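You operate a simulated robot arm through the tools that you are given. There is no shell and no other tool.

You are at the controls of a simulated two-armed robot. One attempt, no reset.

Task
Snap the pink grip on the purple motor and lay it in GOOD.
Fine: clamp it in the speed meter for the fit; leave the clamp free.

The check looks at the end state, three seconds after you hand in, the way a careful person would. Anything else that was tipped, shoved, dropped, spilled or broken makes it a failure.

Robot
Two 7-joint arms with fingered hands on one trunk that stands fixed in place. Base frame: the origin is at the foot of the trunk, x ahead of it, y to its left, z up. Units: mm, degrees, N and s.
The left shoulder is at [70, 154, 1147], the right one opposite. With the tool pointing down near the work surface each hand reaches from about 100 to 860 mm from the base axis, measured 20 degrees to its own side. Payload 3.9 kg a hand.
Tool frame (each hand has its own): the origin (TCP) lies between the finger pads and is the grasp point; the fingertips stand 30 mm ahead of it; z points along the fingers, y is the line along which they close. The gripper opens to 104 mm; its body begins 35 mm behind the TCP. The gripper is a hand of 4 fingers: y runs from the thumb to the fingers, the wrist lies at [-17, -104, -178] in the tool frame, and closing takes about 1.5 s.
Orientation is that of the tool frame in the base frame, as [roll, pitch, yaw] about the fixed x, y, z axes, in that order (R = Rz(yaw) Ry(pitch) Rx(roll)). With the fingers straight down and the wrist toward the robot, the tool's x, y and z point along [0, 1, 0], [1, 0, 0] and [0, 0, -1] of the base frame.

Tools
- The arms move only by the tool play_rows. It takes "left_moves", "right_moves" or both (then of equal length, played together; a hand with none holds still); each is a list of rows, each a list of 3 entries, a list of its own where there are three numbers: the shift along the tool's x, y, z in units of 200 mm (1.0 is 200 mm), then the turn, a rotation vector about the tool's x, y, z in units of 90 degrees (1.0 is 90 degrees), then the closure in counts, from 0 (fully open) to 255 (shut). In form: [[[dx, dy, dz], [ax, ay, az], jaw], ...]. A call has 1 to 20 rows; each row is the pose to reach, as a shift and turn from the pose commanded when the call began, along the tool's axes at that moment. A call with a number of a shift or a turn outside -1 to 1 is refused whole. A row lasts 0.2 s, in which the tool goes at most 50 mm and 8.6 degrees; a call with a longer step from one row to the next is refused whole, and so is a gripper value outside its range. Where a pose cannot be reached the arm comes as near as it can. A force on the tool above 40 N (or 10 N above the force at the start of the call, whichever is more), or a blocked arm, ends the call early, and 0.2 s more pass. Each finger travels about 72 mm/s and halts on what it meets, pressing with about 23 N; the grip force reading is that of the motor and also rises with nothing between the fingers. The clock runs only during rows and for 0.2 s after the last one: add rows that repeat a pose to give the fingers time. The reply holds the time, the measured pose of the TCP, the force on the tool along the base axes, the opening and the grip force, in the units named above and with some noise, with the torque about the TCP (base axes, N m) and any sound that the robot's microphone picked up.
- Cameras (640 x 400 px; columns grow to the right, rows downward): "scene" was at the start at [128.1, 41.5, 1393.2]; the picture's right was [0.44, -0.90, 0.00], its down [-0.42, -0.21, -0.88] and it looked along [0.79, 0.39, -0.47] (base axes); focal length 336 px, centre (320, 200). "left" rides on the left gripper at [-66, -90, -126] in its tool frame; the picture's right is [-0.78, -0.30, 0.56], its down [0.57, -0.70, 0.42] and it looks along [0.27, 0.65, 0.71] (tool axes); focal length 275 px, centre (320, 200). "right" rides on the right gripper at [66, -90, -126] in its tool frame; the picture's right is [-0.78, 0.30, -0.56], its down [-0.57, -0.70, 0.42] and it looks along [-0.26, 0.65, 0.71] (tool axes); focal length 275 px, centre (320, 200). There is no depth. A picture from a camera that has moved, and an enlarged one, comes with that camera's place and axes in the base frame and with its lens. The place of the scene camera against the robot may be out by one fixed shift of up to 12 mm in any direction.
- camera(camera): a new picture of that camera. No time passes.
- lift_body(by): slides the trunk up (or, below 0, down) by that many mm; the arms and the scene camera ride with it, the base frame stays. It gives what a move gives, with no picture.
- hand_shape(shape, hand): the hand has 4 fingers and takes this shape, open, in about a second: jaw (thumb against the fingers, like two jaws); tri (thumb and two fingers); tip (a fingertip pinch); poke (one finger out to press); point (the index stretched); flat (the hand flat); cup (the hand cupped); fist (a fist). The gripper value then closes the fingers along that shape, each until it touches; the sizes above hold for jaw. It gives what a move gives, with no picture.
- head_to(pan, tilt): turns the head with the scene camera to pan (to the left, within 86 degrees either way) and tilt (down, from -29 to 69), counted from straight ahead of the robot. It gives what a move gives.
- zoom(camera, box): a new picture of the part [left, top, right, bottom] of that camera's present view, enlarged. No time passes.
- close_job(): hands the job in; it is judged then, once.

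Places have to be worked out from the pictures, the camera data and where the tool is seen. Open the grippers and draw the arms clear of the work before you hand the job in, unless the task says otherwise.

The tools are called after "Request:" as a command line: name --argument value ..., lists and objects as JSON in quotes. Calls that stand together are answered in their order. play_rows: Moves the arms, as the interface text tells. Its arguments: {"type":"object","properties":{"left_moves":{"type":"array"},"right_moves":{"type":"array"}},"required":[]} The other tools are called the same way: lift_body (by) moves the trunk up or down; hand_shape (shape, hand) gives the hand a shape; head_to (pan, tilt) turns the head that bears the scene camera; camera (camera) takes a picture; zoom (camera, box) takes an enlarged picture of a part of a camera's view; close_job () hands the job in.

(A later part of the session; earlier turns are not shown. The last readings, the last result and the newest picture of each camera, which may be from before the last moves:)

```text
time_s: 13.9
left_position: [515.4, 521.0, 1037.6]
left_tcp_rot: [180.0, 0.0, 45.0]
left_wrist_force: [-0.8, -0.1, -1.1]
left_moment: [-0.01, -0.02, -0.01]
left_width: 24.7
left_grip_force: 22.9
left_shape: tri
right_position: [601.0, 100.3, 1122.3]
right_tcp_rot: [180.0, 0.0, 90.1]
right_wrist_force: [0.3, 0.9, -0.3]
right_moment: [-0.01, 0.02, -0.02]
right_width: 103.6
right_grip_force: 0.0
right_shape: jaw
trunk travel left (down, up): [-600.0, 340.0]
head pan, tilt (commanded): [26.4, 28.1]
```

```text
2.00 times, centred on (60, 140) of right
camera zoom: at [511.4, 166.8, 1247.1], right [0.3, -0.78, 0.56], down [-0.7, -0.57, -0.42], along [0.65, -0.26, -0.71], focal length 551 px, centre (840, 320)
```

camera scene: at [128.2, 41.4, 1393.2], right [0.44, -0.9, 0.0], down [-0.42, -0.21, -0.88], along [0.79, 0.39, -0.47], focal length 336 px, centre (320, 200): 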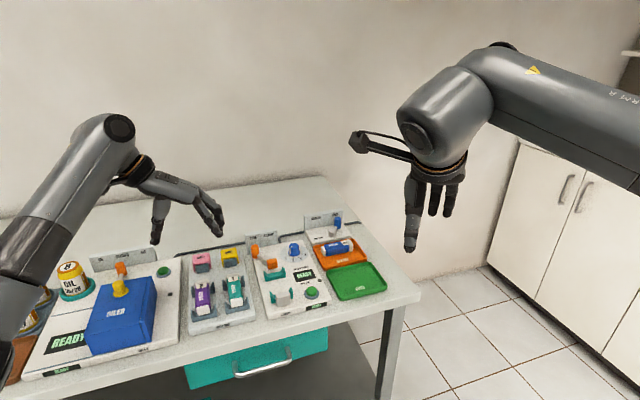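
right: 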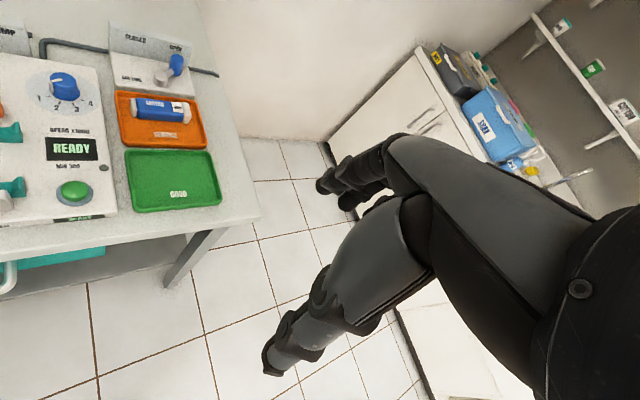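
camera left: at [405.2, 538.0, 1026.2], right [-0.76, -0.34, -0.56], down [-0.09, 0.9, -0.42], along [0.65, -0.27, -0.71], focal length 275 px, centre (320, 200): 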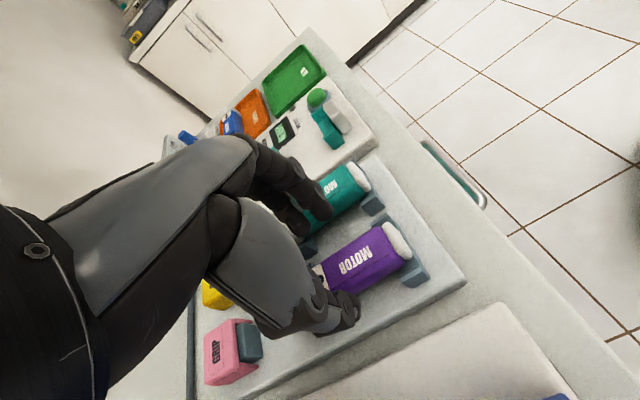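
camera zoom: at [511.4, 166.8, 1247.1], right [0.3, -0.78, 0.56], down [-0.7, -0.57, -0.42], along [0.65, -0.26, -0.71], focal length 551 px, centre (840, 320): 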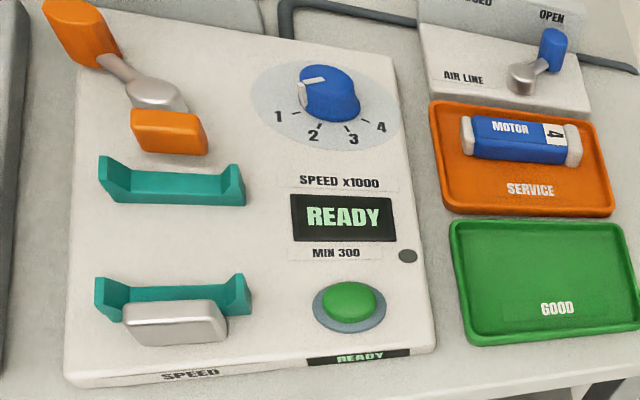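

The rear and front teal rests triangulate to a cradle centred about 170 mm along the bench from the rack's, roughly 4 mm higher, with the anvil just ahead and the orange pad just behind. I carry the motor across at this height.

Request:
play_rows --left_moves '[[[0, 0.1, 0], [0, 0, 0], 230], [[0, 0.22, 0], [0, 0, 0], 230], [[0, 0.34, 0], [0, 0, 0], 230], [[0, 0.46, 0], [0, 0, 0], 230], [[0, 0.58, 0], [0, 0, 0], 230], [[-0.003, 0.7, 0], [0, 0, 0], 230], [[-0.006, 0.8, 0], [0, 0, 0], 230], [[-0.0075, 0.8475, 0], [0, 0, 0], 230], [[-0.0075, 0.8475, 0.1], [0, 0, 0], 230], [[-0.0075, 0.8475, 0.2], [0, 0, 0], 230], [[-0.0075, 0.8475, 0.3], [0, 0, 0], 230], [[-0.0075, 0.8475, 0.4], [0, 0, 0], 230], [[-0.0075, 0.8475, 0.5], [0, 0, 0], 230], [[-0.0075, 0.8475, 0.5], [0, 0, 0], 230]]'

Request:
zoom --camera "scene" --box '[240, 220, 330, 310]'

Request:
zoom --camera "left" --box '[200, 140, 440, 380]'

Request:
zoom --camera "right" --box '[0, 0, 160, 240]'

```text
time_s: 16.9
left_position: [634.3, 402.6, 935.6]
left_tcp_rot: [180.0, 0.0, 44.9]
left_wrist_force: [-0.6, 0.0, -0.9]
left_moment: [0.05, 0.01, 0.04]
left_width: 24.5
left_grip_force: 23.0
left_shape: tri
right_position: [601.8, 99.6, 1122.0]
right_tcp_rot: [180.0, -0.1, 90.0]
right_wrist_force: [0.4, -0.3, 0.0]
right_moment: [0.03, -0.01, 0.01]
right_width: 103.7
right_grip_force: 0.0
right_shape: jaw
trunk travel left (down, up): [-600.0, 340.0]
head pan, tilt (commanded): [26.4, 28.1]
```

```text
4.44 times, centred on (285, 265) of scene
camera zoom: at [128.1, 41.4, 1393.2], right [0.44, -0.9, 0.0], down [-0.42, -0.21, -0.88], along [0.79, 0.39, -0.47], focal length 1492 px, centre (476, -89)
```

zoom: 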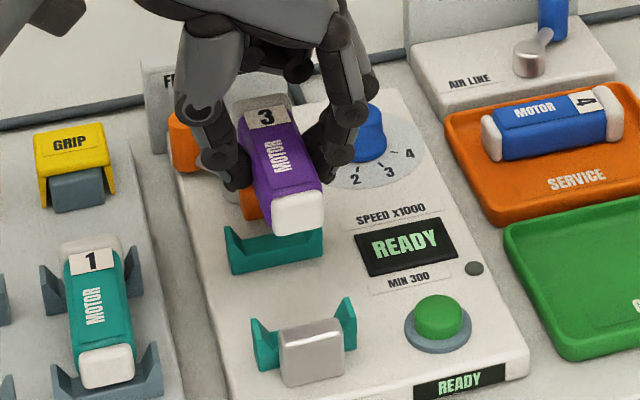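

```text
1.67 times, centred on (320, 260) of left
camera zoom: at [525.3, 418.9, 1061.2], right [-0.76, -0.34, -0.56], down [-0.09, 0.9, -0.42], along [0.65, -0.27, -0.71], focal length 459 px, centre (320, 100)
```

zoom: 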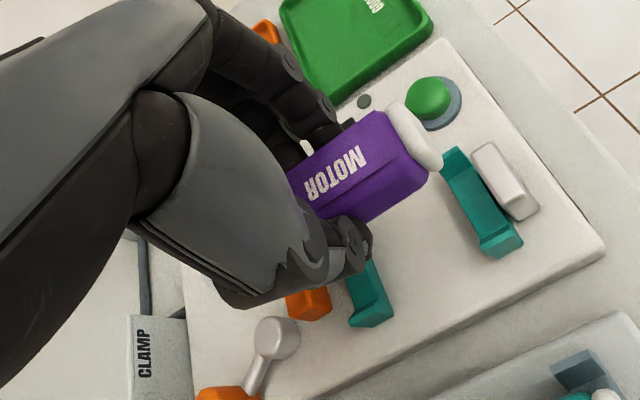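

```text
1.67 times, centred on (80, 120) of right
camera zoom: at [511.2, 166.4, 1247.2], right [0.3, -0.78, 0.56], down [-0.7, -0.57, -0.42], along [0.65, -0.26, -0.71], focal length 459 px, centre (720, 333)
```

zoom: 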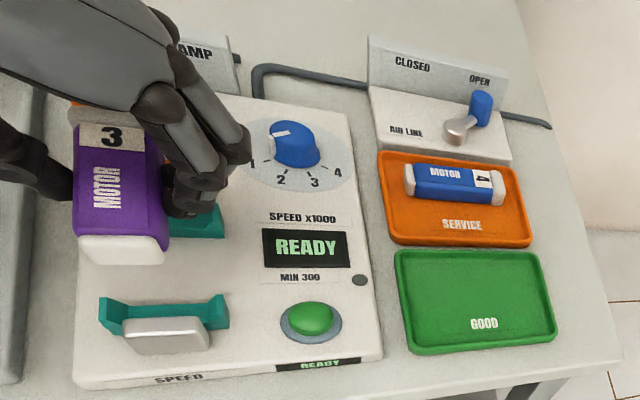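

The motor is over the cradle with the fingers clear of the knob. I lower to about 15 mm above seating and check alignment.

Request:
play_rows --left_moves '[[[0, 0, 0.06], [0, 0, 0], 230], [[0, 0, 0.12], [0, 0, 0], 230], [[0, 0, 0.18], [0, 0, 0], 230], [[0, 0, 0.22], [0, 0, 0], 230], [[0, 0, 0.2575], [0, 0, 0], 230], [[0, 0, 0.2575], [0, 0, 0], 230]]'

Request:
zoom --camera "scene" --box '[250, 235, 310, 310]'

Request:
zoom --camera "left" --box '[280, 140, 440, 300]'

Request:
zoom --camera "right" --box '[0, 60, 100, 220]'

```text
time_s: 18.3
left_position: [633.7, 401.1, 885.3]
left_tcp_rot: [179.9, 0.0, 45.0]
left_wrist_force: [0.1, -0.3, -0.7]
left_moment: [-0.01, -0.01, 0.0]
left_width: 24.6
left_grip_force: 22.6
left_shape: tri
right_position: [601.9, 99.8, 1120.9]
right_tcp_rot: [-180.0, 0.0, 90.0]
right_wrist_force: [0.4, -0.2, 0.2]
right_moment: [-0.02, 0.01, -0.01]
right_width: 103.6
right_grip_force: 0.1
right_shape: jaw
trunk travel left (down, up): [-600.0, 340.0]
head pan, tilt (commanded): [26.4, 28.1]
```

```text
5.33 times, centred on (280, 272) of scene
camera zoom: at [128.3, 41.5, 1393.1], right [0.44, -0.9, 0.0], down [-0.42, -0.21, -0.88], along [0.79, 0.39, -0.47], focal length 1790 px, centre (533, -187)
```

zoom: 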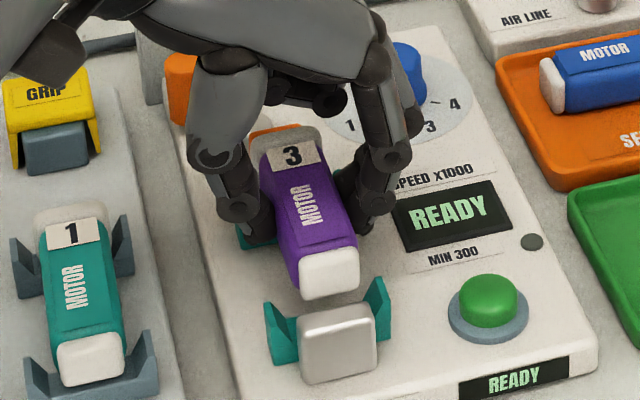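

```text
2.50 times, centred on (360, 220) of left
camera zoom: at [524.8, 417.3, 1010.1], right [-0.76, -0.34, -0.56], down [-0.09, 0.9, -0.42], along [0.65, -0.27, -0.71], focal length 688 px, centre (220, 150)
```

zoom: 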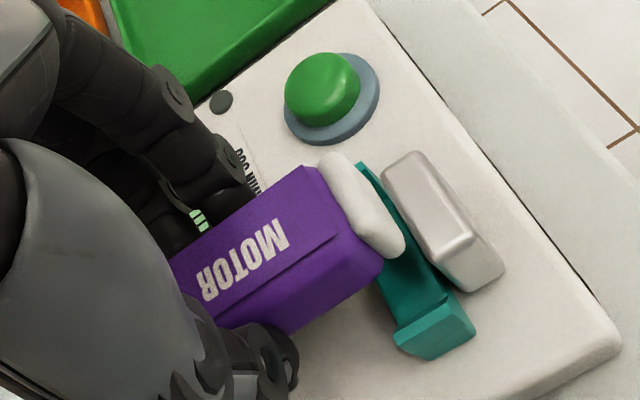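

```text
2.50 times, centred on (50, 140) of right
camera zoom: at [511.3, 166.5, 1247.1], right [0.3, -0.78, 0.56], down [-0.7, -0.57, -0.42], along [0.65, -0.26, -0.71], focal length 688 px, centre (995, 350)
```

zoom: 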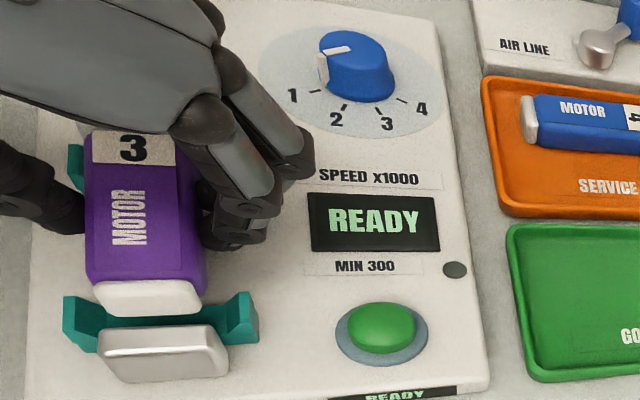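

Against the teal rests the motor sits about 2 mm too far to the right in both the scene and right views. I correct that and lower to just above the expected seat.

Request:
play_rows --left_moves '[[[0, -0.011, 0], [0, 0, 0], 230], [[0, -0.011, 0.02], [0, 0, 0], 230], [[0, -0.011, 0.04], [0, 0, 0], 230], [[0, -0.011, 0.055], [0, 0, 0], 230], [[0, -0.011, 0.055], [0, 0, 0], 230]]'

Request:
zoom --camera "scene" --box '[250, 235, 310, 310]'

Request:
zoom --camera "right" --box '[0, 60, 100, 220]'

Request:
zoom --camera "left" --box '[280, 140, 440, 300]'

```text
time_s: 19.5
left_position: [632.2, 403.0, 875.2]
left_tcp_rot: [-180.0, 0.0, 45.1]
left_wrist_force: [0.0, 0.5, -1.0]
left_moment: [0.01, 0.0, -0.05]
left_width: 24.8
left_grip_force: 22.7
left_shape: tri
right_position: [601.1, 101.3, 1120.9]
right_tcp_rot: [-180.0, 0.0, 90.1]
right_wrist_force: [-0.8, 0.4, -0.1]
right_moment: [-0.05, -0.01, 0.04]
right_width: 103.6
right_grip_force: 0.1
right_shape: jaw
trunk travel left (down, up): [-600.0, 340.0]
head pan, tilt (commanded): [26.4, 28.1]
```

```text
5.33 times, centred on (280, 272) of scene
camera zoom: at [128.3, 41.5, 1393.1], right [0.44, -0.9, 0.0], down [-0.42, -0.21, -0.88], along [0.79, 0.39, -0.47], focal length 1790 px, centre (533, -187)
```

zoom: 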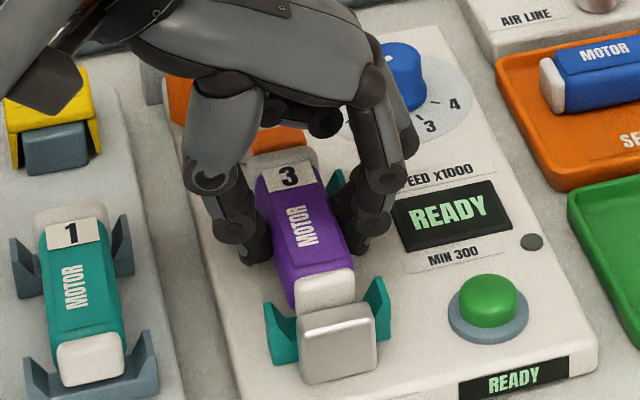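

```text
2.50 times, centred on (50, 140) of right
camera zoom: at [511.4, 166.5, 1247.1], right [0.3, -0.78, 0.56], down [-0.7, -0.57, -0.42], along [0.65, -0.26, -0.71], focal length 688 px, centre (995, 350)
```

zoom: 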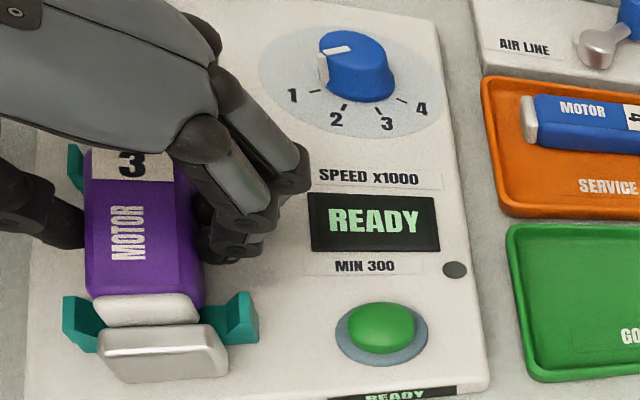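

```text
2.50 times, centred on (360, 220) of left
camera zoom: at [522.6, 418.6, 999.5], right [-0.76, -0.34, -0.56], down [-0.09, 0.9, -0.42], along [0.65, -0.27, -0.71], focal length 688 px, centre (220, 150)
```

zoom: 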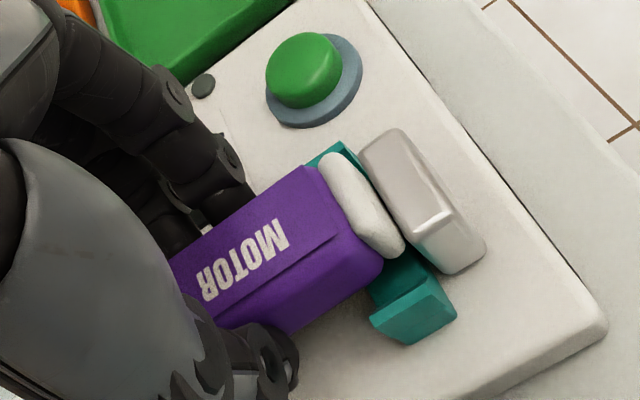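

The motor is entering between the arms and behind the anvil, nicely centred. I lower in small steps, watching the vertical force for seating.

Request:
play_rows --left_moves '[[[0, 0, 0.008], [0, 0, 0], 230], [[0, 0, 0.015], [0, 0, 0], 230], [[0, 0, 0.015], [0, 0, 0], 230]]'

```text
time_s: 20.3
left_position: [632.9, 402.5, 870.0]
left_tcp_rot: [-180.0, 0.0, 45.0]
left_wrist_force: [-0.7, -0.8, -1.5]
left_moment: [-0.01, -0.01, 0.03]
left_width: 24.6
left_grip_force: 23.6
left_shape: tri
right_position: [601.5, 100.3, 1121.7]
right_tcp_rot: [179.9, 0.0, 90.0]
right_wrist_force: [-0.9, 0.0, 0.1]
right_moment: [0.0, 0.03, -0.01]
right_width: 103.4
right_grip_force: 0.0
right_shape: jaw
trunk travel left (down, up): [-600.0, 340.0]
head pan, tilt (commanded): [26.4, 28.1]
```

No contact yet (commanded z≈871). I continue down by a few more millimetres slowly.

Request:
play_rows --left_moves '[[[0, 0, 0.005], [0, 0, 0], 230], [[0, 0, 0.01], [0, 0, 0], 230], [[0, 0, 0.01], [0, 0, 0], 230]]'

Request:
zoom --camera "scene" --box '[250, 235, 310, 310]'

Request:
zoom --camera "right" --box '[0, 60, 100, 220]'

```text
time_s: 21.1
left_position: [632.9, 402.2, 869.1]
left_tcp_rot: [-180.0, 0.0, 44.9]
left_wrist_force: [0.5, -0.5, -0.4]
left_moment: [0.0, 0.02, -0.02]
left_width: 25.0
left_grip_force: 22.9
left_shape: tri
right_position: [602.8, 99.9, 1121.8]
right_tcp_rot: [-180.0, 0.0, 90.0]
right_wrist_force: [-0.2, 0.8, -0.1]
right_moment: [-0.02, -0.02, 0.01]
right_width: 103.7
right_grip_force: 0.0
right_shape: jaw
trunk travel left (down, up): [-600.0, 340.0]
head pan, tilt (commanded): [26.4, 28.1]
```

```text
5.33 times, centred on (280, 272) of scene
camera zoom: at [128.3, 41.5, 1393.1], right [0.44, -0.9, 0.0], down [-0.42, -0.21, -0.88], along [0.79, 0.39, -0.47], focal length 1790 px, centre (533, -187)
```

zoom: 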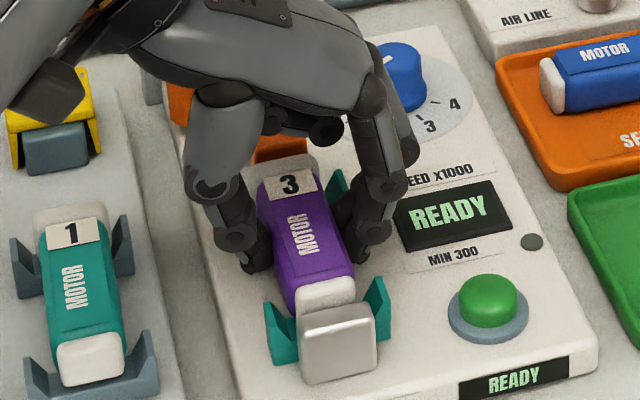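

```text
2.50 times, centred on (50, 140) of right
camera zoom: at [511.4, 166.5, 1247.1], right [0.3, -0.78, 0.56], down [-0.7, -0.57, -0.42], along [0.65, -0.26, -0.71], focal length 688 px, centre (995, 350)
```

zoom: 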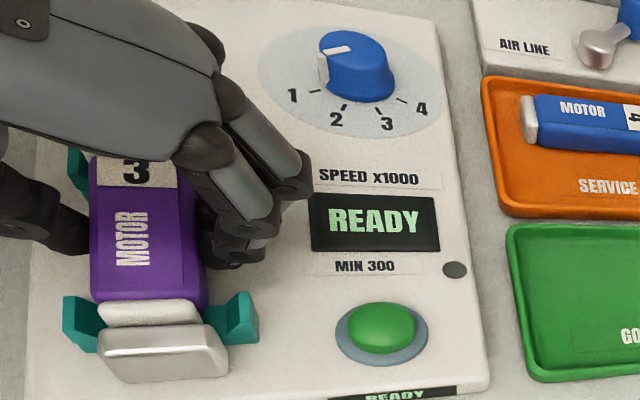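

Still no contact at z≈869. I keep stepping down 2 mm at a time.

Request:
play_rows --left_moves '[[[0, 0, 0.005], [0, 0, 0], 230], [[0, 0, 0.01], [0, 0, 0], 230], [[0, 0, 0.01], [0, 0, 0], 230]]'

```text
time_s: 21.9
left_position: [632.3, 403.4, 867.0]
left_tcp_rot: [180.0, -0.1, 45.1]
left_wrist_force: [0.9, -0.6, 0.1]
left_moment: [0.01, -0.04, -0.05]
left_width: 24.9
left_grip_force: 23.0
left_shape: tri
right_position: [602.2, 98.9, 1123.4]
right_tcp_rot: [-179.9, 0.0, 89.9]
right_wrist_force: [0.1, 0.0, -0.3]
right_moment: [0.0, 0.03, 0.0]
right_width: 103.5
right_grip_force: 0.1
right_shape: jaw
trunk travel left (down, up): [-600.0, 340.0]
head pan, tilt (commanded): [26.4, 28.1]
```

Still free at z≈867. Another 2 mm step, then a look.

Request:
play_rows --left_moves '[[[0, 0, 0.005], [0, 0, 0], 230], [[0, 0, 0.01], [0, 0, 0], 230], [[0, 0, 0.01], [0, 0, 0], 230]]'

Request:
zoom --camera "scene" --box '[255, 250, 305, 310]'

Request:
zoom --camera "right" --box '[0, 80, 80, 220]'

Request:
zoom --camera "left" --box '[280, 140, 440, 300]'

```text
time_s: 22.7
left_position: [632.8, 403.7, 867.3]
left_tcp_rot: [-180.0, -0.1, 45.1]
left_wrist_force: [2.3, -0.7, 4.8]
left_moment: [-0.06, -0.05, -0.03]
left_width: 24.8
left_grip_force: 23.0
left_shape: tri
right_position: [601.2, 99.4, 1122.4]
right_tcp_rot: [180.0, -0.1, 90.0]
right_wrist_force: [-0.4, 0.6, -0.3]
right_moment: [-0.02, -0.01, -0.01]
right_width: 103.7
right_grip_force: 0.0
right_shape: jaw
trunk travel left (down, up): [-600.0, 340.0]
head pan, tilt (commanded): [26.4, 28.1]
```

```text
6.67 times, centred on (280, 280) of scene
camera zoom: at [127.7, 40.7, 1393.3], right [0.44, -0.9, 0.0], down [-0.42, -0.21, -0.88], along [0.79, 0.39, -0.47], focal length 2237 px, centre (587, -333)
```

zoom: 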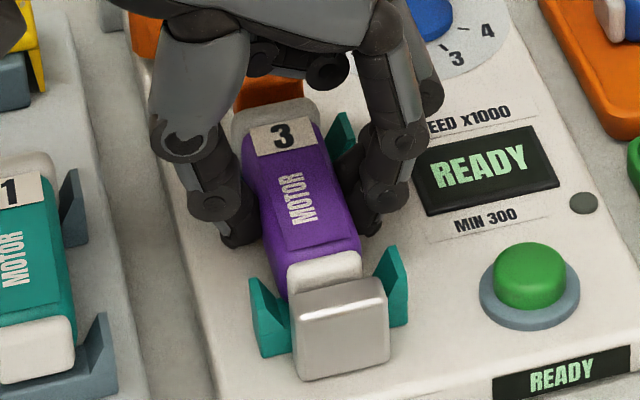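

```text
2.86 times, centred on (40, 150) of right
camera zoom: at [510.8, 165.7, 1247.6], right [0.3, -0.78, 0.56], down [-0.7, -0.57, -0.42], along [0.65, -0.26, -0.71], focal length 786 px, centre (1120, 343)
```

zoom: 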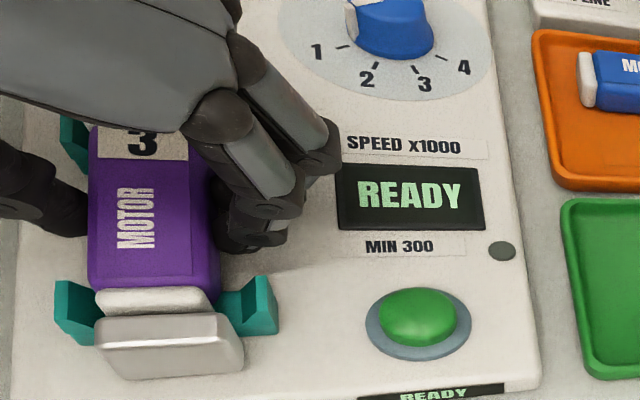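

```text
2.50 times, centred on (360, 220) of left
camera zoom: at [522.6, 418.7, 991.3], right [-0.76, -0.34, -0.56], down [-0.09, 0.9, -0.42], along [0.65, -0.27, -0.71], focal length 688 px, centre (220, 150)
```

zoom: 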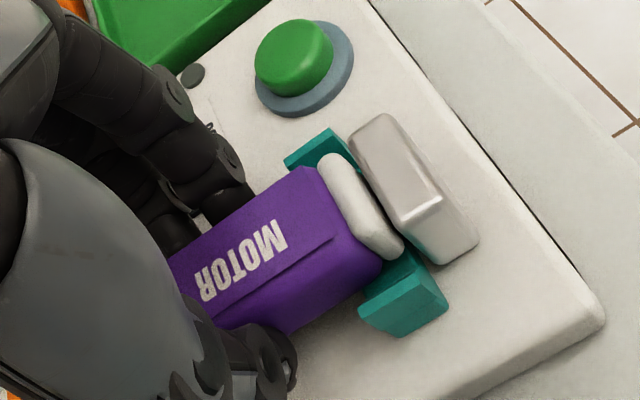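

A first 5 N upward force at z≈866, the same height at which it sat in the rack, so it is seating. I go one more millimetre to confirm that it is fully down.

Request:
play_rows --left_moves '[[[0, 0, 0.005], [0, 0, 0], 230], [[0, 0, 0.005], [0, 0, 0], 230]]'

```text
time_s: 23.3
left_position: [632.2, 401.6, 866.6]
left_tcp_rot: [-180.0, -0.2, 45.0]
left_wrist_force: [2.7, -0.2, 8.8]
left_moment: [-0.05, -0.1, -0.06]
left_width: 25.0
left_grip_force: 22.4
left_shape: tri
right_position: [601.1, 99.5, 1122.2]
right_tcp_rot: [-180.0, -0.1, 90.0]
right_wrist_force: [0.0, 0.8, 0.3]
right_moment: [0.01, -0.01, 0.02]
right_width: 103.9
right_grip_force: 0.0
right_shape: jaw
trunk travel left (down, up): [-600.0, 340.0]
head pan, tilt (commanded): [26.4, 28.1]
```

The force rises evenly to 9 N, so the motor is seated. I back off the press by 1 mm, open the fingers to about 56 mm, and look before rising.

Request:
play_rows --left_moves '[[[0, 0, -0.006], [0, 0, 0], 230], [[0, 0, -0.006], [0, 0, 0], 180], [[0, 0, -0.006], [0, 0, 0], 120], [[0, 0, -0.006], [0, 0, 0], 115], [[0, 0, -0.006], [0, 0, 0], 115], [[0, 0, -0.006], [0, 0, 0], 115]]'

Request:
zoom --camera "scene" --box '[255, 250, 305, 310]'

Request:
zoom --camera "right" --box '[0, 80, 80, 220]'

```text
time_s: 24.7
left_position: [632.2, 401.9, 865.3]
left_tcp_rot: [-180.0, 0.0, 45.0]
left_wrist_force: [-0.8, 0.5, 0.0]
left_moment: [0.0, 0.03, -0.01]
left_width: 56.6
left_grip_force: 0.1
left_shape: tri
right_position: [602.4, 99.5, 1121.9]
right_tcp_rot: [-180.0, 0.0, 90.0]
right_wrist_force: [-0.5, -0.2, -0.7]
right_moment: [-0.01, 0.04, 0.0]
right_width: 103.9
right_grip_force: 0.1
right_shape: jaw
trunk travel left (down, up): [-600.0, 340.0]
head pan, tilt (commanded): [26.4, 28.1]
```

```text
6.67 times, centred on (280, 280) of scene
camera zoom: at [128.2, 41.4, 1393.1], right [0.44, -0.9, 0.0], down [-0.42, -0.21, -0.88], along [0.79, 0.39, -0.47], focal length 2237 px, centre (587, -333)
```

zoom: 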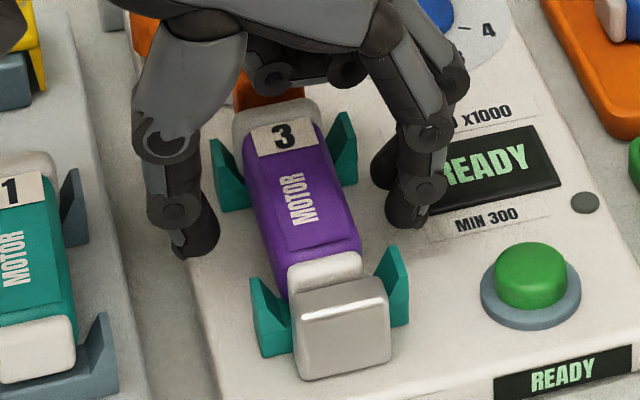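

```text
2.86 times, centred on (40, 150) of right
camera zoom: at [511.2, 166.4, 1247.2], right [0.3, -0.78, 0.56], down [-0.7, -0.57, -0.42], along [0.65, -0.26, -0.71], focal length 786 px, centre (1120, 343)
```

zoom: 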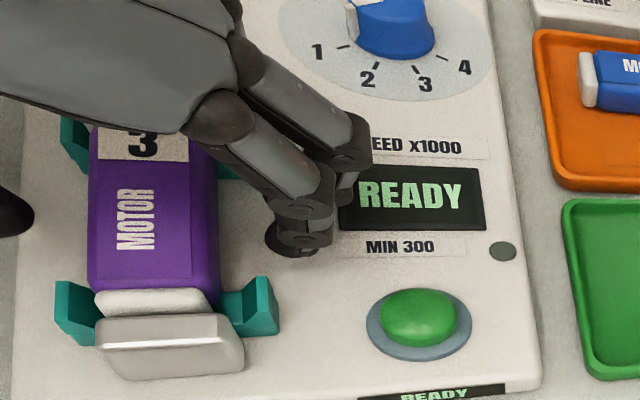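

The motor rests cleanly in the speed meter's cradle and the fingers are clear of it. I raise the hand straight up out of the way to study the clamp lever.

Request:
play_rows --left_moves '[[[0, 0, -0.06], [0, 0, 0], 115], [[0, 0, -0.14], [0, 0, 0], 115], [[0, 0, -0.24], [0, 0, 0], 115], [[0, 0, -0.36], [0, 0, 0], 115], [[0, 0, -0.5], [0, 0, 0], 115], [[0, -0.1, -0.65], [0, 0, 0], 115], [[0, -0.25, -0.75], [0, 0, 0], 115], [[0, -0.4, -0.8], [0, 0, 0], 115], [[0, -0.5, -0.8], [0, 0, 0], 115], [[0, -0.5, -0.8], [0, 0, 0], 115]]'

Request:
zoom --camera "scene" --box '[240, 225, 310, 310]'

Request:
zoom --camera "right" --box '[0, 0, 120, 220]'

Request:
camera --camera "left"

```text
time_s: 26.9
left_position: [562.4, 471.7, 1024.7]
left_tcp_rot: [180.0, 0.1, 45.0]
left_wrist_force: [0.3, 0.2, 0.7]
left_moment: [-0.02, 0.03, -0.03]
left_width: 56.5
left_grip_force: 0.1
left_shape: tri
right_position: [602.2, 99.6, 1121.3]
right_tcp_rot: [-180.0, 0.0, 90.0]
right_wrist_force: [-1.1, 0.4, -0.3]
right_moment: [0.0, 0.01, -0.03]
right_width: 103.7
right_grip_force: 0.1
right_shape: jaw
trunk travel left (down, up): [-600.0, 340.0]
head pan, tilt (commanded): [26.4, 28.1]
```

```text
4.71 times, centred on (275, 268) of scene
camera zoom: at [128.5, 41.2, 1393.1], right [0.44, -0.9, 0.0], down [-0.42, -0.21, -0.88], along [0.79, 0.39, -0.47], focal length 1579 px, centre (532, -118)
```

zoom: 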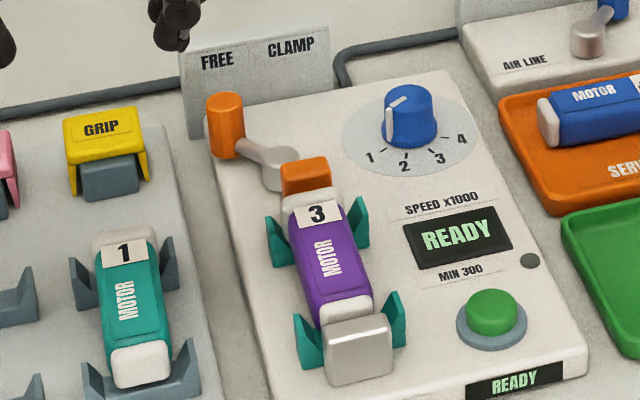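

```text
1.82 times, centred on (60, 110) of right
camera zoom: at [511.6, 166.2, 1247.1], right [0.3, -0.78, 0.56], down [-0.7, -0.57, -0.42], along [0.65, -0.26, -0.71], focal length 500 px, centre (793, 364)
```

zoom: 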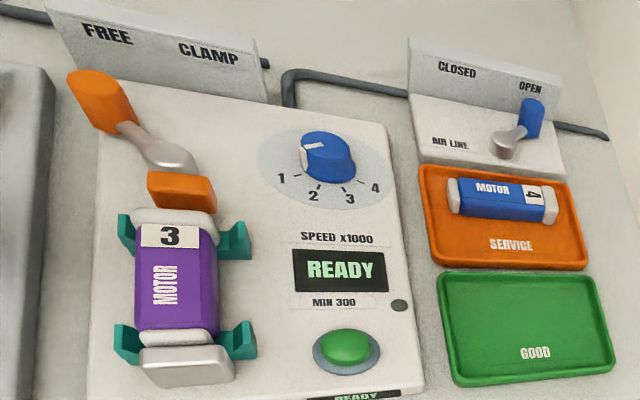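

```text
taken
camera left: at [452.5, 488.3, 1150.8], right [-0.76, -0.34, -0.56], down [-0.09, 0.9, -0.42], along [0.65, -0.27, -0.71], focal length 275 px, centre (320, 200)
```

left: 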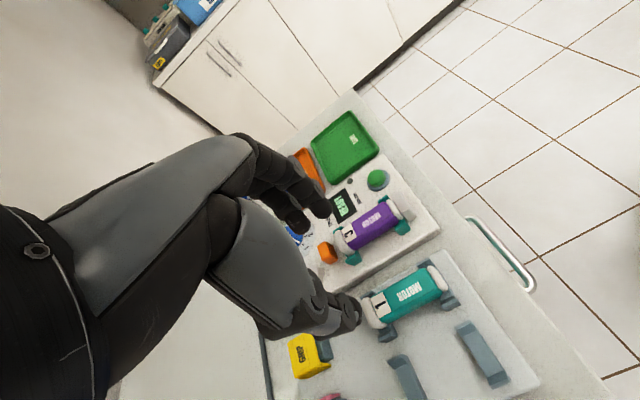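

The motor sits properly between the anvil and pad. I zoom in on the lever in the scene and right cameras to locate its knob and hub.

Request:
zoom --camera "scene" --box '[255, 225, 305, 280]'

Request:
zoom --camera "right" --box '[0, 0, 70, 120]'

Request:
zoom --camera "scene" --box '[180, 235, 250, 290]'

```text
7.27 times, centred on (280, 252) of scene
camera zoom: at [128.5, 41.2, 1393.1], right [0.44, -0.9, 0.0], down [-0.42, -0.21, -0.88], along [0.79, 0.39, -0.47], focal length 2441 px, centre (611, -182)
```

zoom: 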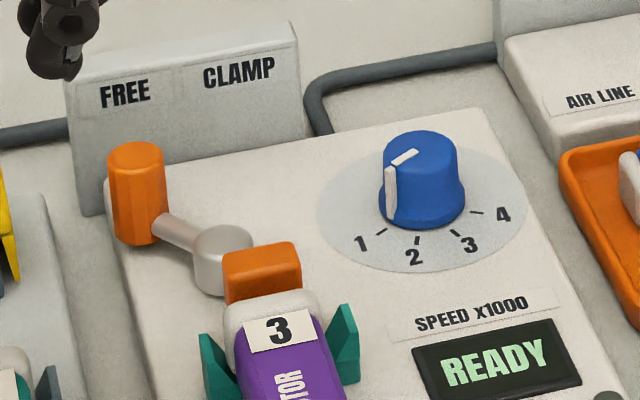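

```text
3.33 times, centred on (35, 60) of right
camera zoom: at [511.6, 166.2, 1247.1], right [0.3, -0.78, 0.56], down [-0.7, -0.57, -0.42], along [0.65, -0.26, -0.71], focal length 918 px, centre (1270, 667)
```

zoom: 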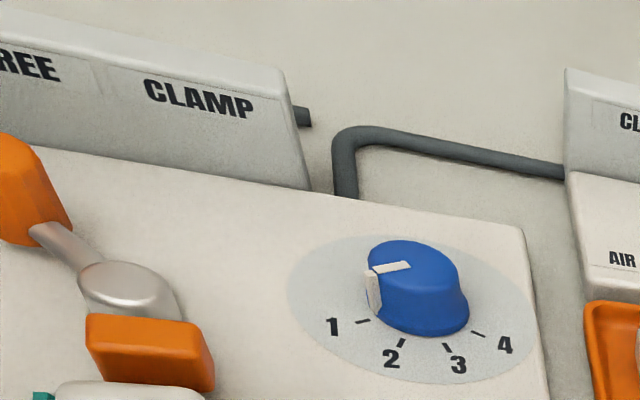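

```text
7.27 times, centred on (215, 262) of scene
camera zoom: at [128.5, 41.2, 1393.1], right [0.44, -0.9, 0.0], down [-0.42, -0.21, -0.88], along [0.79, 0.39, -0.47], focal length 2441 px, centre (1084, -254)
```

zoom: 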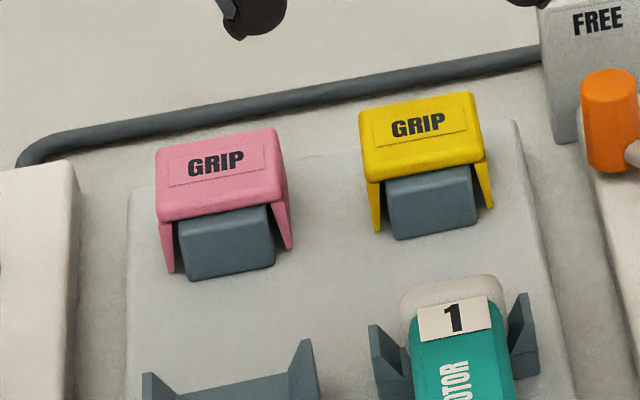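

From the pictures I place the lever knob near s(bench) left of the hub, pointing at FREE, about 48 mm from the hub, with the CLAMP position a swing to the right. I bring the left hand above it with the fingers tilted 30° forward, so the wrist stays in reach, and look again.

Request:
play_rows --left_moves '[[[0.065, 0.044, 0.04], [0, 0.042, 0], 115], [[0.13, 0.088, 0.08], [0, 0.083, 0], 115], [[0.194, 0.132, 0.12], [0, 0.125, 0], 115], [[0.259, 0.176, 0.16], [0, 0.167, 0], 115], [[0.324, 0.22, 0.2], [0, 0.208, 0], 115], [[0.389, 0.264, 0.24], [0, 0.25, 0], 115], [[0.453, 0.308, 0.28], [0, 0.292, 0], 115], [[0.518, 0.352, 0.325], [0, 0.333, 0], 115], [[0.518, 0.352, 0.325], [0, 0.333, 0], 115]]'

Request:
camera --camera "left"

Request:
zoom --camera "scene" --box '[220, 190, 310, 280]'

```text
time_s: 28.9
left_position: [683.3, 497.8, 961.1]
left_tcp_rot: [-179.8, -30.0, 45.0]
left_wrist_force: [-0.4, 0.5, 0.3]
left_moment: [-0.01, 0.02, 0.05]
left_width: 56.3
left_grip_force: 0.0
left_shape: tri
right_position: [601.0, 100.4, 1121.9]
right_tcp_rot: [-179.9, -0.1, 90.1]
right_wrist_force: [-0.9, -0.2, -0.9]
right_moment: [-0.01, -0.02, 0.01]
right_width: 103.5
right_grip_force: 0.0
right_shape: jaw
trunk travel left (down, up): [-600.0, 340.0]
head pan, tilt (commanded): [26.4, 28.1]
```

```text
taken
camera left: at [536.1, 476.2, 1037.1], right [-0.49, -0.07, -0.87], down [0.0, 1.0, -0.08], along [0.87, -0.04, -0.49], focal length 275 px, centre (320, 200)
```

left: 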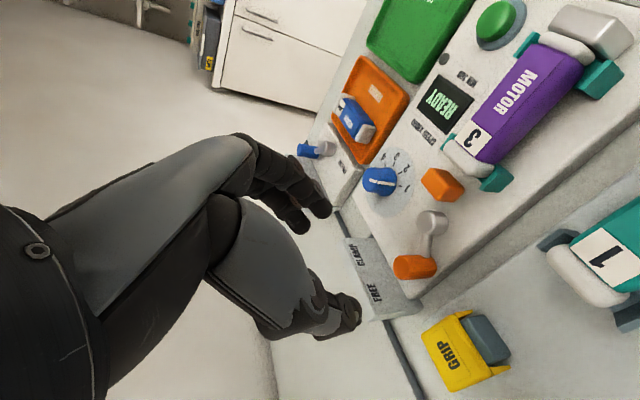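

```text
4.44 times, centred on (265, 235) of scene
camera zoom: at [127.8, 41.4, 1393.2], right [0.44, -0.9, 0.0], down [-0.42, -0.21, -0.88], along [0.79, 0.39, -0.47], focal length 1492 px, centre (564, 44)
```

zoom: 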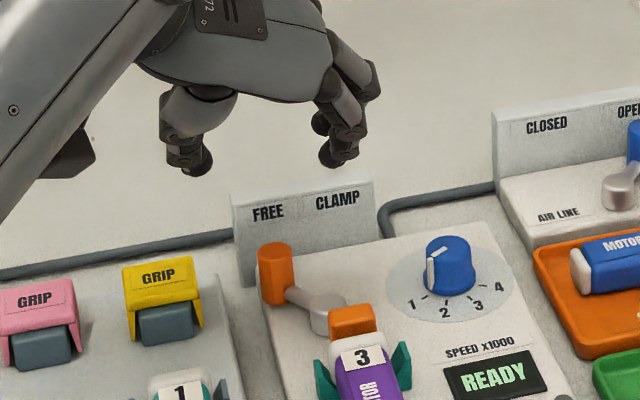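

The left camera now sees the lever, hub and knob plainly. I zoom in to measure them.

Request:
zoom --camera "left" --box '[340, 150, 520, 310]'

Request:
zoom --camera "left" --box '[370, 190, 470, 300]'

Request:
zoom --camera "scene" --box '[255, 225, 305, 280]'

```text
2.50 times, centred on (430, 230) of left
camera zoom: at [536.1, 476.2, 1037.1], right [-0.49, -0.07, -0.87], down [0.0, 1.0, -0.08], along [0.87, -0.04, -0.49], focal length 688 px, centre (45, 125)
```

zoom: 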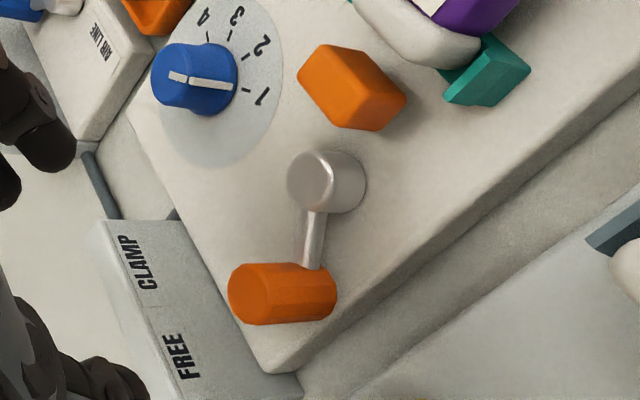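

```text
3.64 times, centred on (420, 245) of left
camera zoom: at [536.1, 476.2, 1037.1], right [-0.49, -0.07, -0.87], down [0.0, 1.0, -0.08], along [0.87, -0.04, -0.49], focal length 1001 px, centre (-44, 36)
```

zoom: 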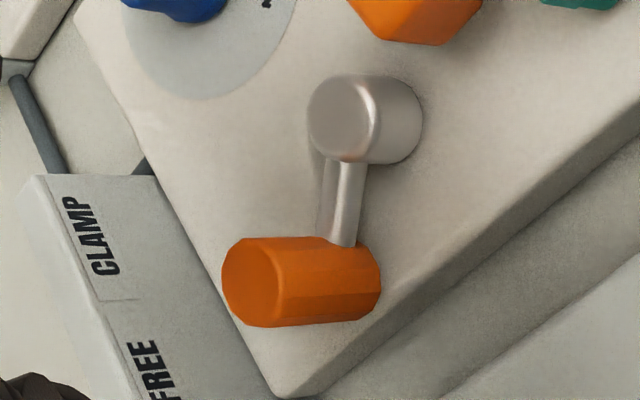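

```text
7.27 times, centred on (280, 252) of scene
camera zoom: at [127.8, 41.4, 1393.2], right [0.44, -0.9, 0.0], down [-0.42, -0.21, -0.88], along [0.79, 0.39, -0.47], focal length 2441 px, centre (611, -182)
```

zoom: 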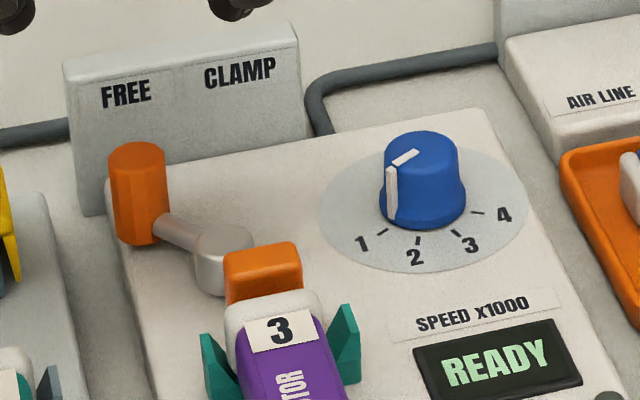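

I now place the knob's top centre at about s1=134, s2=867, z=860 (bench axes at 45°) and the hub at s1=158, s2=835. I narrow the fingers to about 34 mm and come down to 40 mm above the working height to check that they will straddle the knob.

Request:
play_rows --left_moves '[[[0, 0, 0], [0, 0, 0], 172], [[-0.005, 0.001, 0.05], [0, 0, 0], 172], [[-0.01, 0.002, 0.1], [0, 0, 0], 172], [[-0.016, 0.003, 0.16], [0, 0, 0], 172], [[-0.022, 0.004, 0.22], [0, 0, 0], 172], [[-0.027, 0.005, 0.267], [0, 0, 0], 172], [[-0.027, 0.005, 0.267], [0, 0, 0], 172]]'

Request:
zoom --camera "left" --box '[220, 120, 500, 380]'

Request:
zoom --camera "scene" --box '[240, 205, 310, 280]'

```text
time_s: 30.5
left_position: [702.8, 512.6, 913.0]
left_tcp_rot: [180.0, -30.0, 45.0]
left_wrist_force: [0.1, -0.8, 0.1]
left_moment: [0.03, 0.01, 0.0]
left_width: 34.3
left_grip_force: 0.1
left_shape: tri
right_position: [601.0, 99.8, 1122.7]
right_tcp_rot: [-180.0, 0.1, 90.0]
right_wrist_force: [-0.5, 0.2, 0.6]
right_moment: [0.01, 0.01, -0.03]
right_width: 103.8
right_grip_force: 0.1
right_shape: jaw
trunk travel left (down, up): [-600.0, 340.0]
head pan, tilt (commanded): [26.4, 28.1]
```

```text
1.54 times, centred on (360, 250) of left
camera zoom: at [554.4, 489.4, 988.2], right [-0.49, -0.07, -0.87], down [0.0, 1.0, -0.08], along [0.87, -0.04, -0.49], focal length 424 px, centre (258, 123)
```

zoom: 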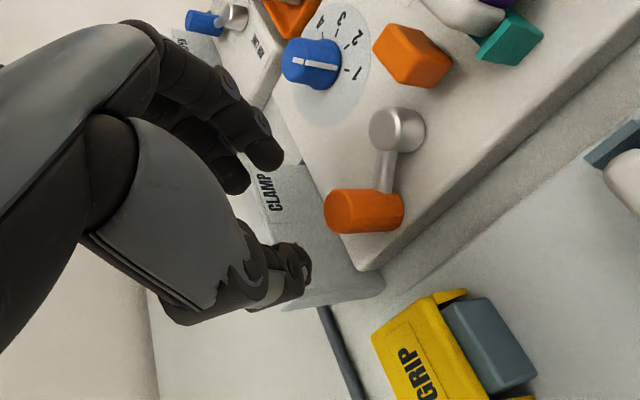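

```text
5.33 times, centred on (275, 242) of scene
camera zoom: at [128.0, 41.4, 1393.2], right [0.44, -0.9, 0.0], down [-0.42, -0.21, -0.88], along [0.79, 0.39, -0.47], focal length 1790 px, centre (560, -27)
```

zoom: 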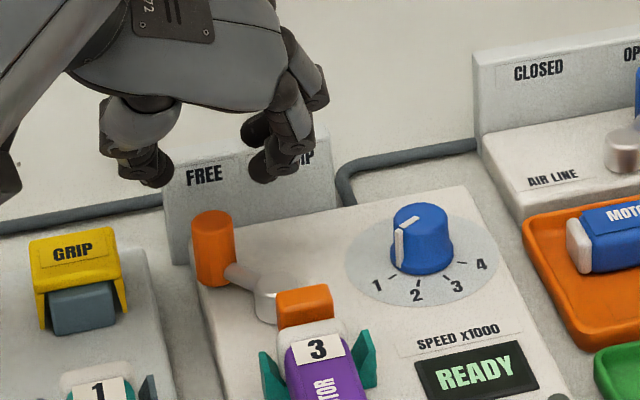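

Thumb and fingers line up on either side of the knob in the scene view. I go straight down 40 mm.

Request:
play_rows --left_moves '[[[-0.025, 0.005, 0.0435], [0, 0, 0], 172], [[-0.05, 0.005, 0.087], [0, 0, 0], 172], [[-0.075, 0.005, 0.13], [0, 0, 0], 172], [[-0.1, 0.005, 0.174], [0, 0, 0], 172], [[-0.1, 0.005, 0.174], [0, 0, 0], 172]]'

Request:
zoom --camera "left" --box '[220, 120, 500, 380]'

Request:
zoom --camera "scene" --box '[240, 205, 310, 280]'

```text
time_s: 31.7
left_position: [703.2, 510.8, 872.2]
left_tcp_rot: [179.9, -30.0, 45.0]
left_wrist_force: [-0.6, 0.6, 0.7]
left_moment: [0.01, -0.03, -0.03]
left_width: 34.4
left_grip_force: 0.0
left_shape: tri
right_position: [602.1, 101.2, 1122.4]
right_tcp_rot: [-179.9, 0.1, 90.1]
right_wrist_force: [0.6, 0.1, 0.6]
right_moment: [0.0, 0.03, 0.01]
right_width: 103.6
right_grip_force: 0.0
right_shape: jaw
trunk travel left (down, up): [-600.0, 340.0]
head pan, tilt (commanded): [26.4, 28.1]
```

```text
1.54 times, centred on (360, 250) of left
camera zoom: at [554.9, 489.0, 947.4], right [-0.49, -0.07, -0.87], down [0.0, 1.0, -0.08], along [0.87, -0.04, -0.49], focal length 424 px, centre (258, 123)
```

zoom: 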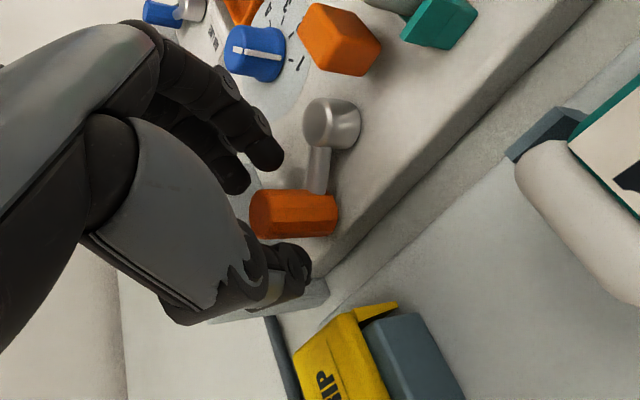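

```text
5.33 times, centred on (275, 242) of scene
camera zoom: at [128.0, 41.4, 1393.2], right [0.44, -0.9, 0.0], down [-0.42, -0.21, -0.88], along [0.79, 0.39, -0.47], focal length 1790 px, centre (560, -27)
```

zoom: 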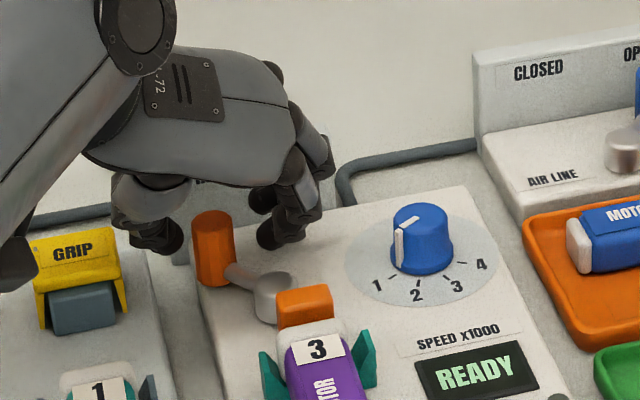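

The thumb and fingers cage the knob with nothing else near. I narrow the cage to about 26 mm so the fingers stay clear of the blue dial, then swing the knob the first part of its arc to the right.

Request:
play_rows --left_moves '[[[0, 0, 0], [0, 0, 0], 192], [[0, 0, 0], [0, 0, 0], 192], [[0, 0.02, 0], [0, 0, 0], 192], [[0.004, 0.04, 0.002], [0, 0, 0], 192], [[0.012, 0.06, 0.007], [0, 0, 0], 192], [[0.02, 0.08, 0.0115], [0, 0, 0], 192], [[0.026, 0.1, 0.015], [0, 0, 0], 192], [[0.03, 0.12, 0.0175], [0, 0, 0], 192]]'

Request:
zoom --camera "left" --box '[220, 120, 500, 380]'

Request:
zoom --camera "scene" --box '[240, 205, 310, 280]'

```text
time_s: 33.5
left_position: [724.8, 497.2, 872.7]
left_tcp_rot: [179.9, -29.9, 44.9]
left_wrist_force: [0.0, 1.5, 0.3]
left_moment: [0.05, -0.01, 0.01]
left_width: 26.0
left_grip_force: 0.0
left_shape: tri
right_position: [601.3, 99.6, 1121.6]
right_tcp_rot: [180.0, 0.0, 90.0]
right_wrist_force: [0.1, -1.2, 0.5]
right_moment: [0.01, -0.02, -0.04]
right_width: 103.5
right_grip_force: 0.0
right_shape: jaw
trunk travel left (down, up): [-600.0, 340.0]
head pan, tilt (commanded): [26.4, 28.1]
```

```text
1.54 times, centred on (360, 250) of left
camera zoom: at [576.8, 475.3, 947.7], right [-0.49, -0.07, -0.87], down [0.01, 1.0, -0.08], along [0.87, -0.04, -0.49], focal length 424 px, centre (258, 123)
```

zoom: 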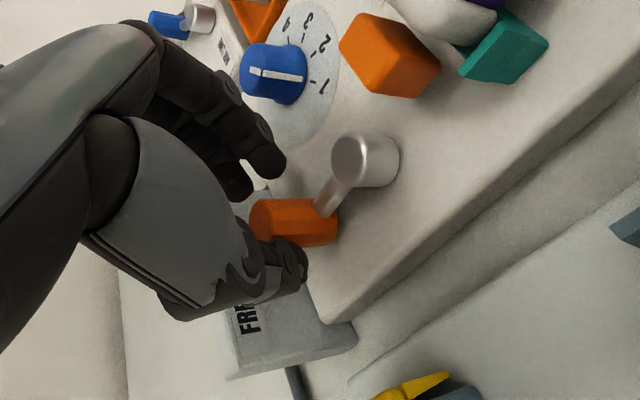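

```text
5.33 times, centred on (275, 242) of scene
camera zoom: at [128.4, 41.1, 1393.1], right [0.44, -0.9, 0.0], down [-0.42, -0.21, -0.88], along [0.79, 0.39, -0.47], focal length 1790 px, centre (560, -27)
```

zoom: 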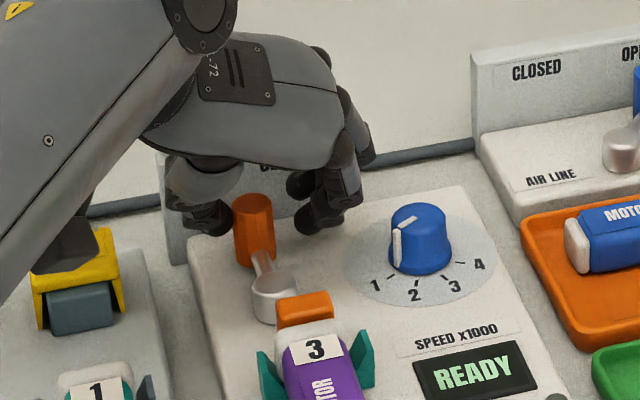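

The lever has followed the thumb to the straight-back position with little force. I carry on along the arc toward CLAMP.

Request:
play_rows --left_moves '[[[0, 0.02, 0], [0, 0, 0], 192], [[-0.002, 0.04, -0.0012], [0, 0, 0], 192], [[-0.0065, 0.06, -0.0037], [0, 0, 0], 192], [[-0.012, 0.08, -0.007], [0, 0, 0], 192], [[-0.0195, 0.1, -0.0112], [0, 0, 0], 192], [[-0.0195, 0.1, -0.0112], [0, 0, 0], 192]]'

Request:
zoom --camera "left" --box '[220, 120, 500, 380]'

Request:
zoom --camera "scene" --box '[250, 210, 320, 310]'

```text
time_s: 34.9
left_position: [734.8, 480.2, 870.8]
left_tcp_rot: [-180.0, -30.0, 44.9]
left_wrist_force: [-0.2, 0.1, 0.0]
left_moment: [-0.03, 0.0, 0.0]
left_width: 25.9
left_grip_force: 0.0
left_shape: tri
right_position: [601.8, 100.4, 1121.9]
right_tcp_rot: [180.0, 0.0, 90.1]
right_wrist_force: [-0.9, 0.5, -0.2]
right_moment: [0.02, 0.02, -0.07]
right_width: 103.9
right_grip_force: 0.1
right_shape: jaw
trunk travel left (down, up): [-600.0, 340.0]
head pan, tilt (commanded): [26.4, 28.1]
```

```text
1.54 times, centred on (360, 250) of left
camera zoom: at [587.0, 459.0, 946.7], right [-0.49, -0.07, -0.87], down [0.0, 1.0, -0.08], along [0.87, -0.04, -0.49], focal length 424 px, centre (258, 123)
```

zoom: 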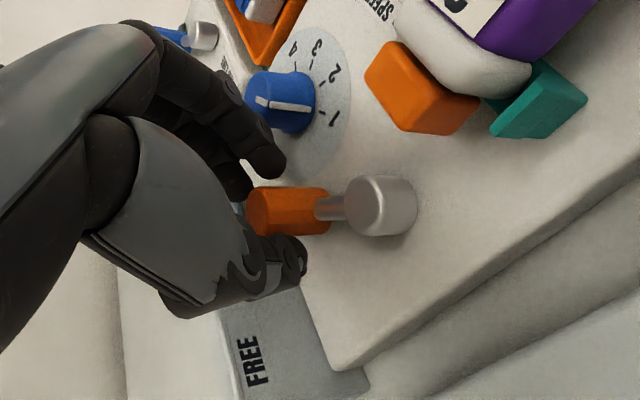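

```text
4.00 times, centred on (285, 260) of scene
camera zoom: at [128.1, 41.5, 1393.2], right [0.44, -0.9, 0.0], down [-0.42, -0.21, -0.88], along [0.79, 0.39, -0.47], focal length 1342 px, centre (460, -40)
```

zoom: 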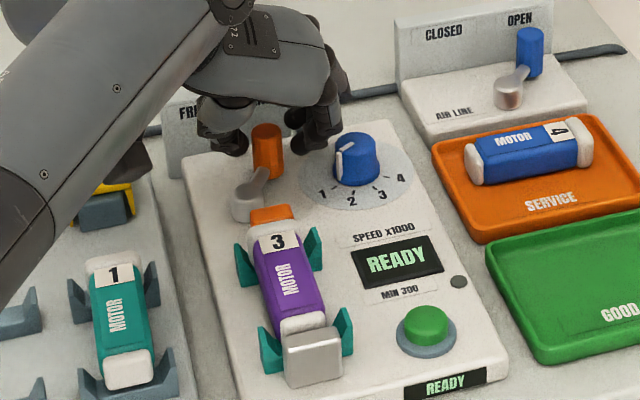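

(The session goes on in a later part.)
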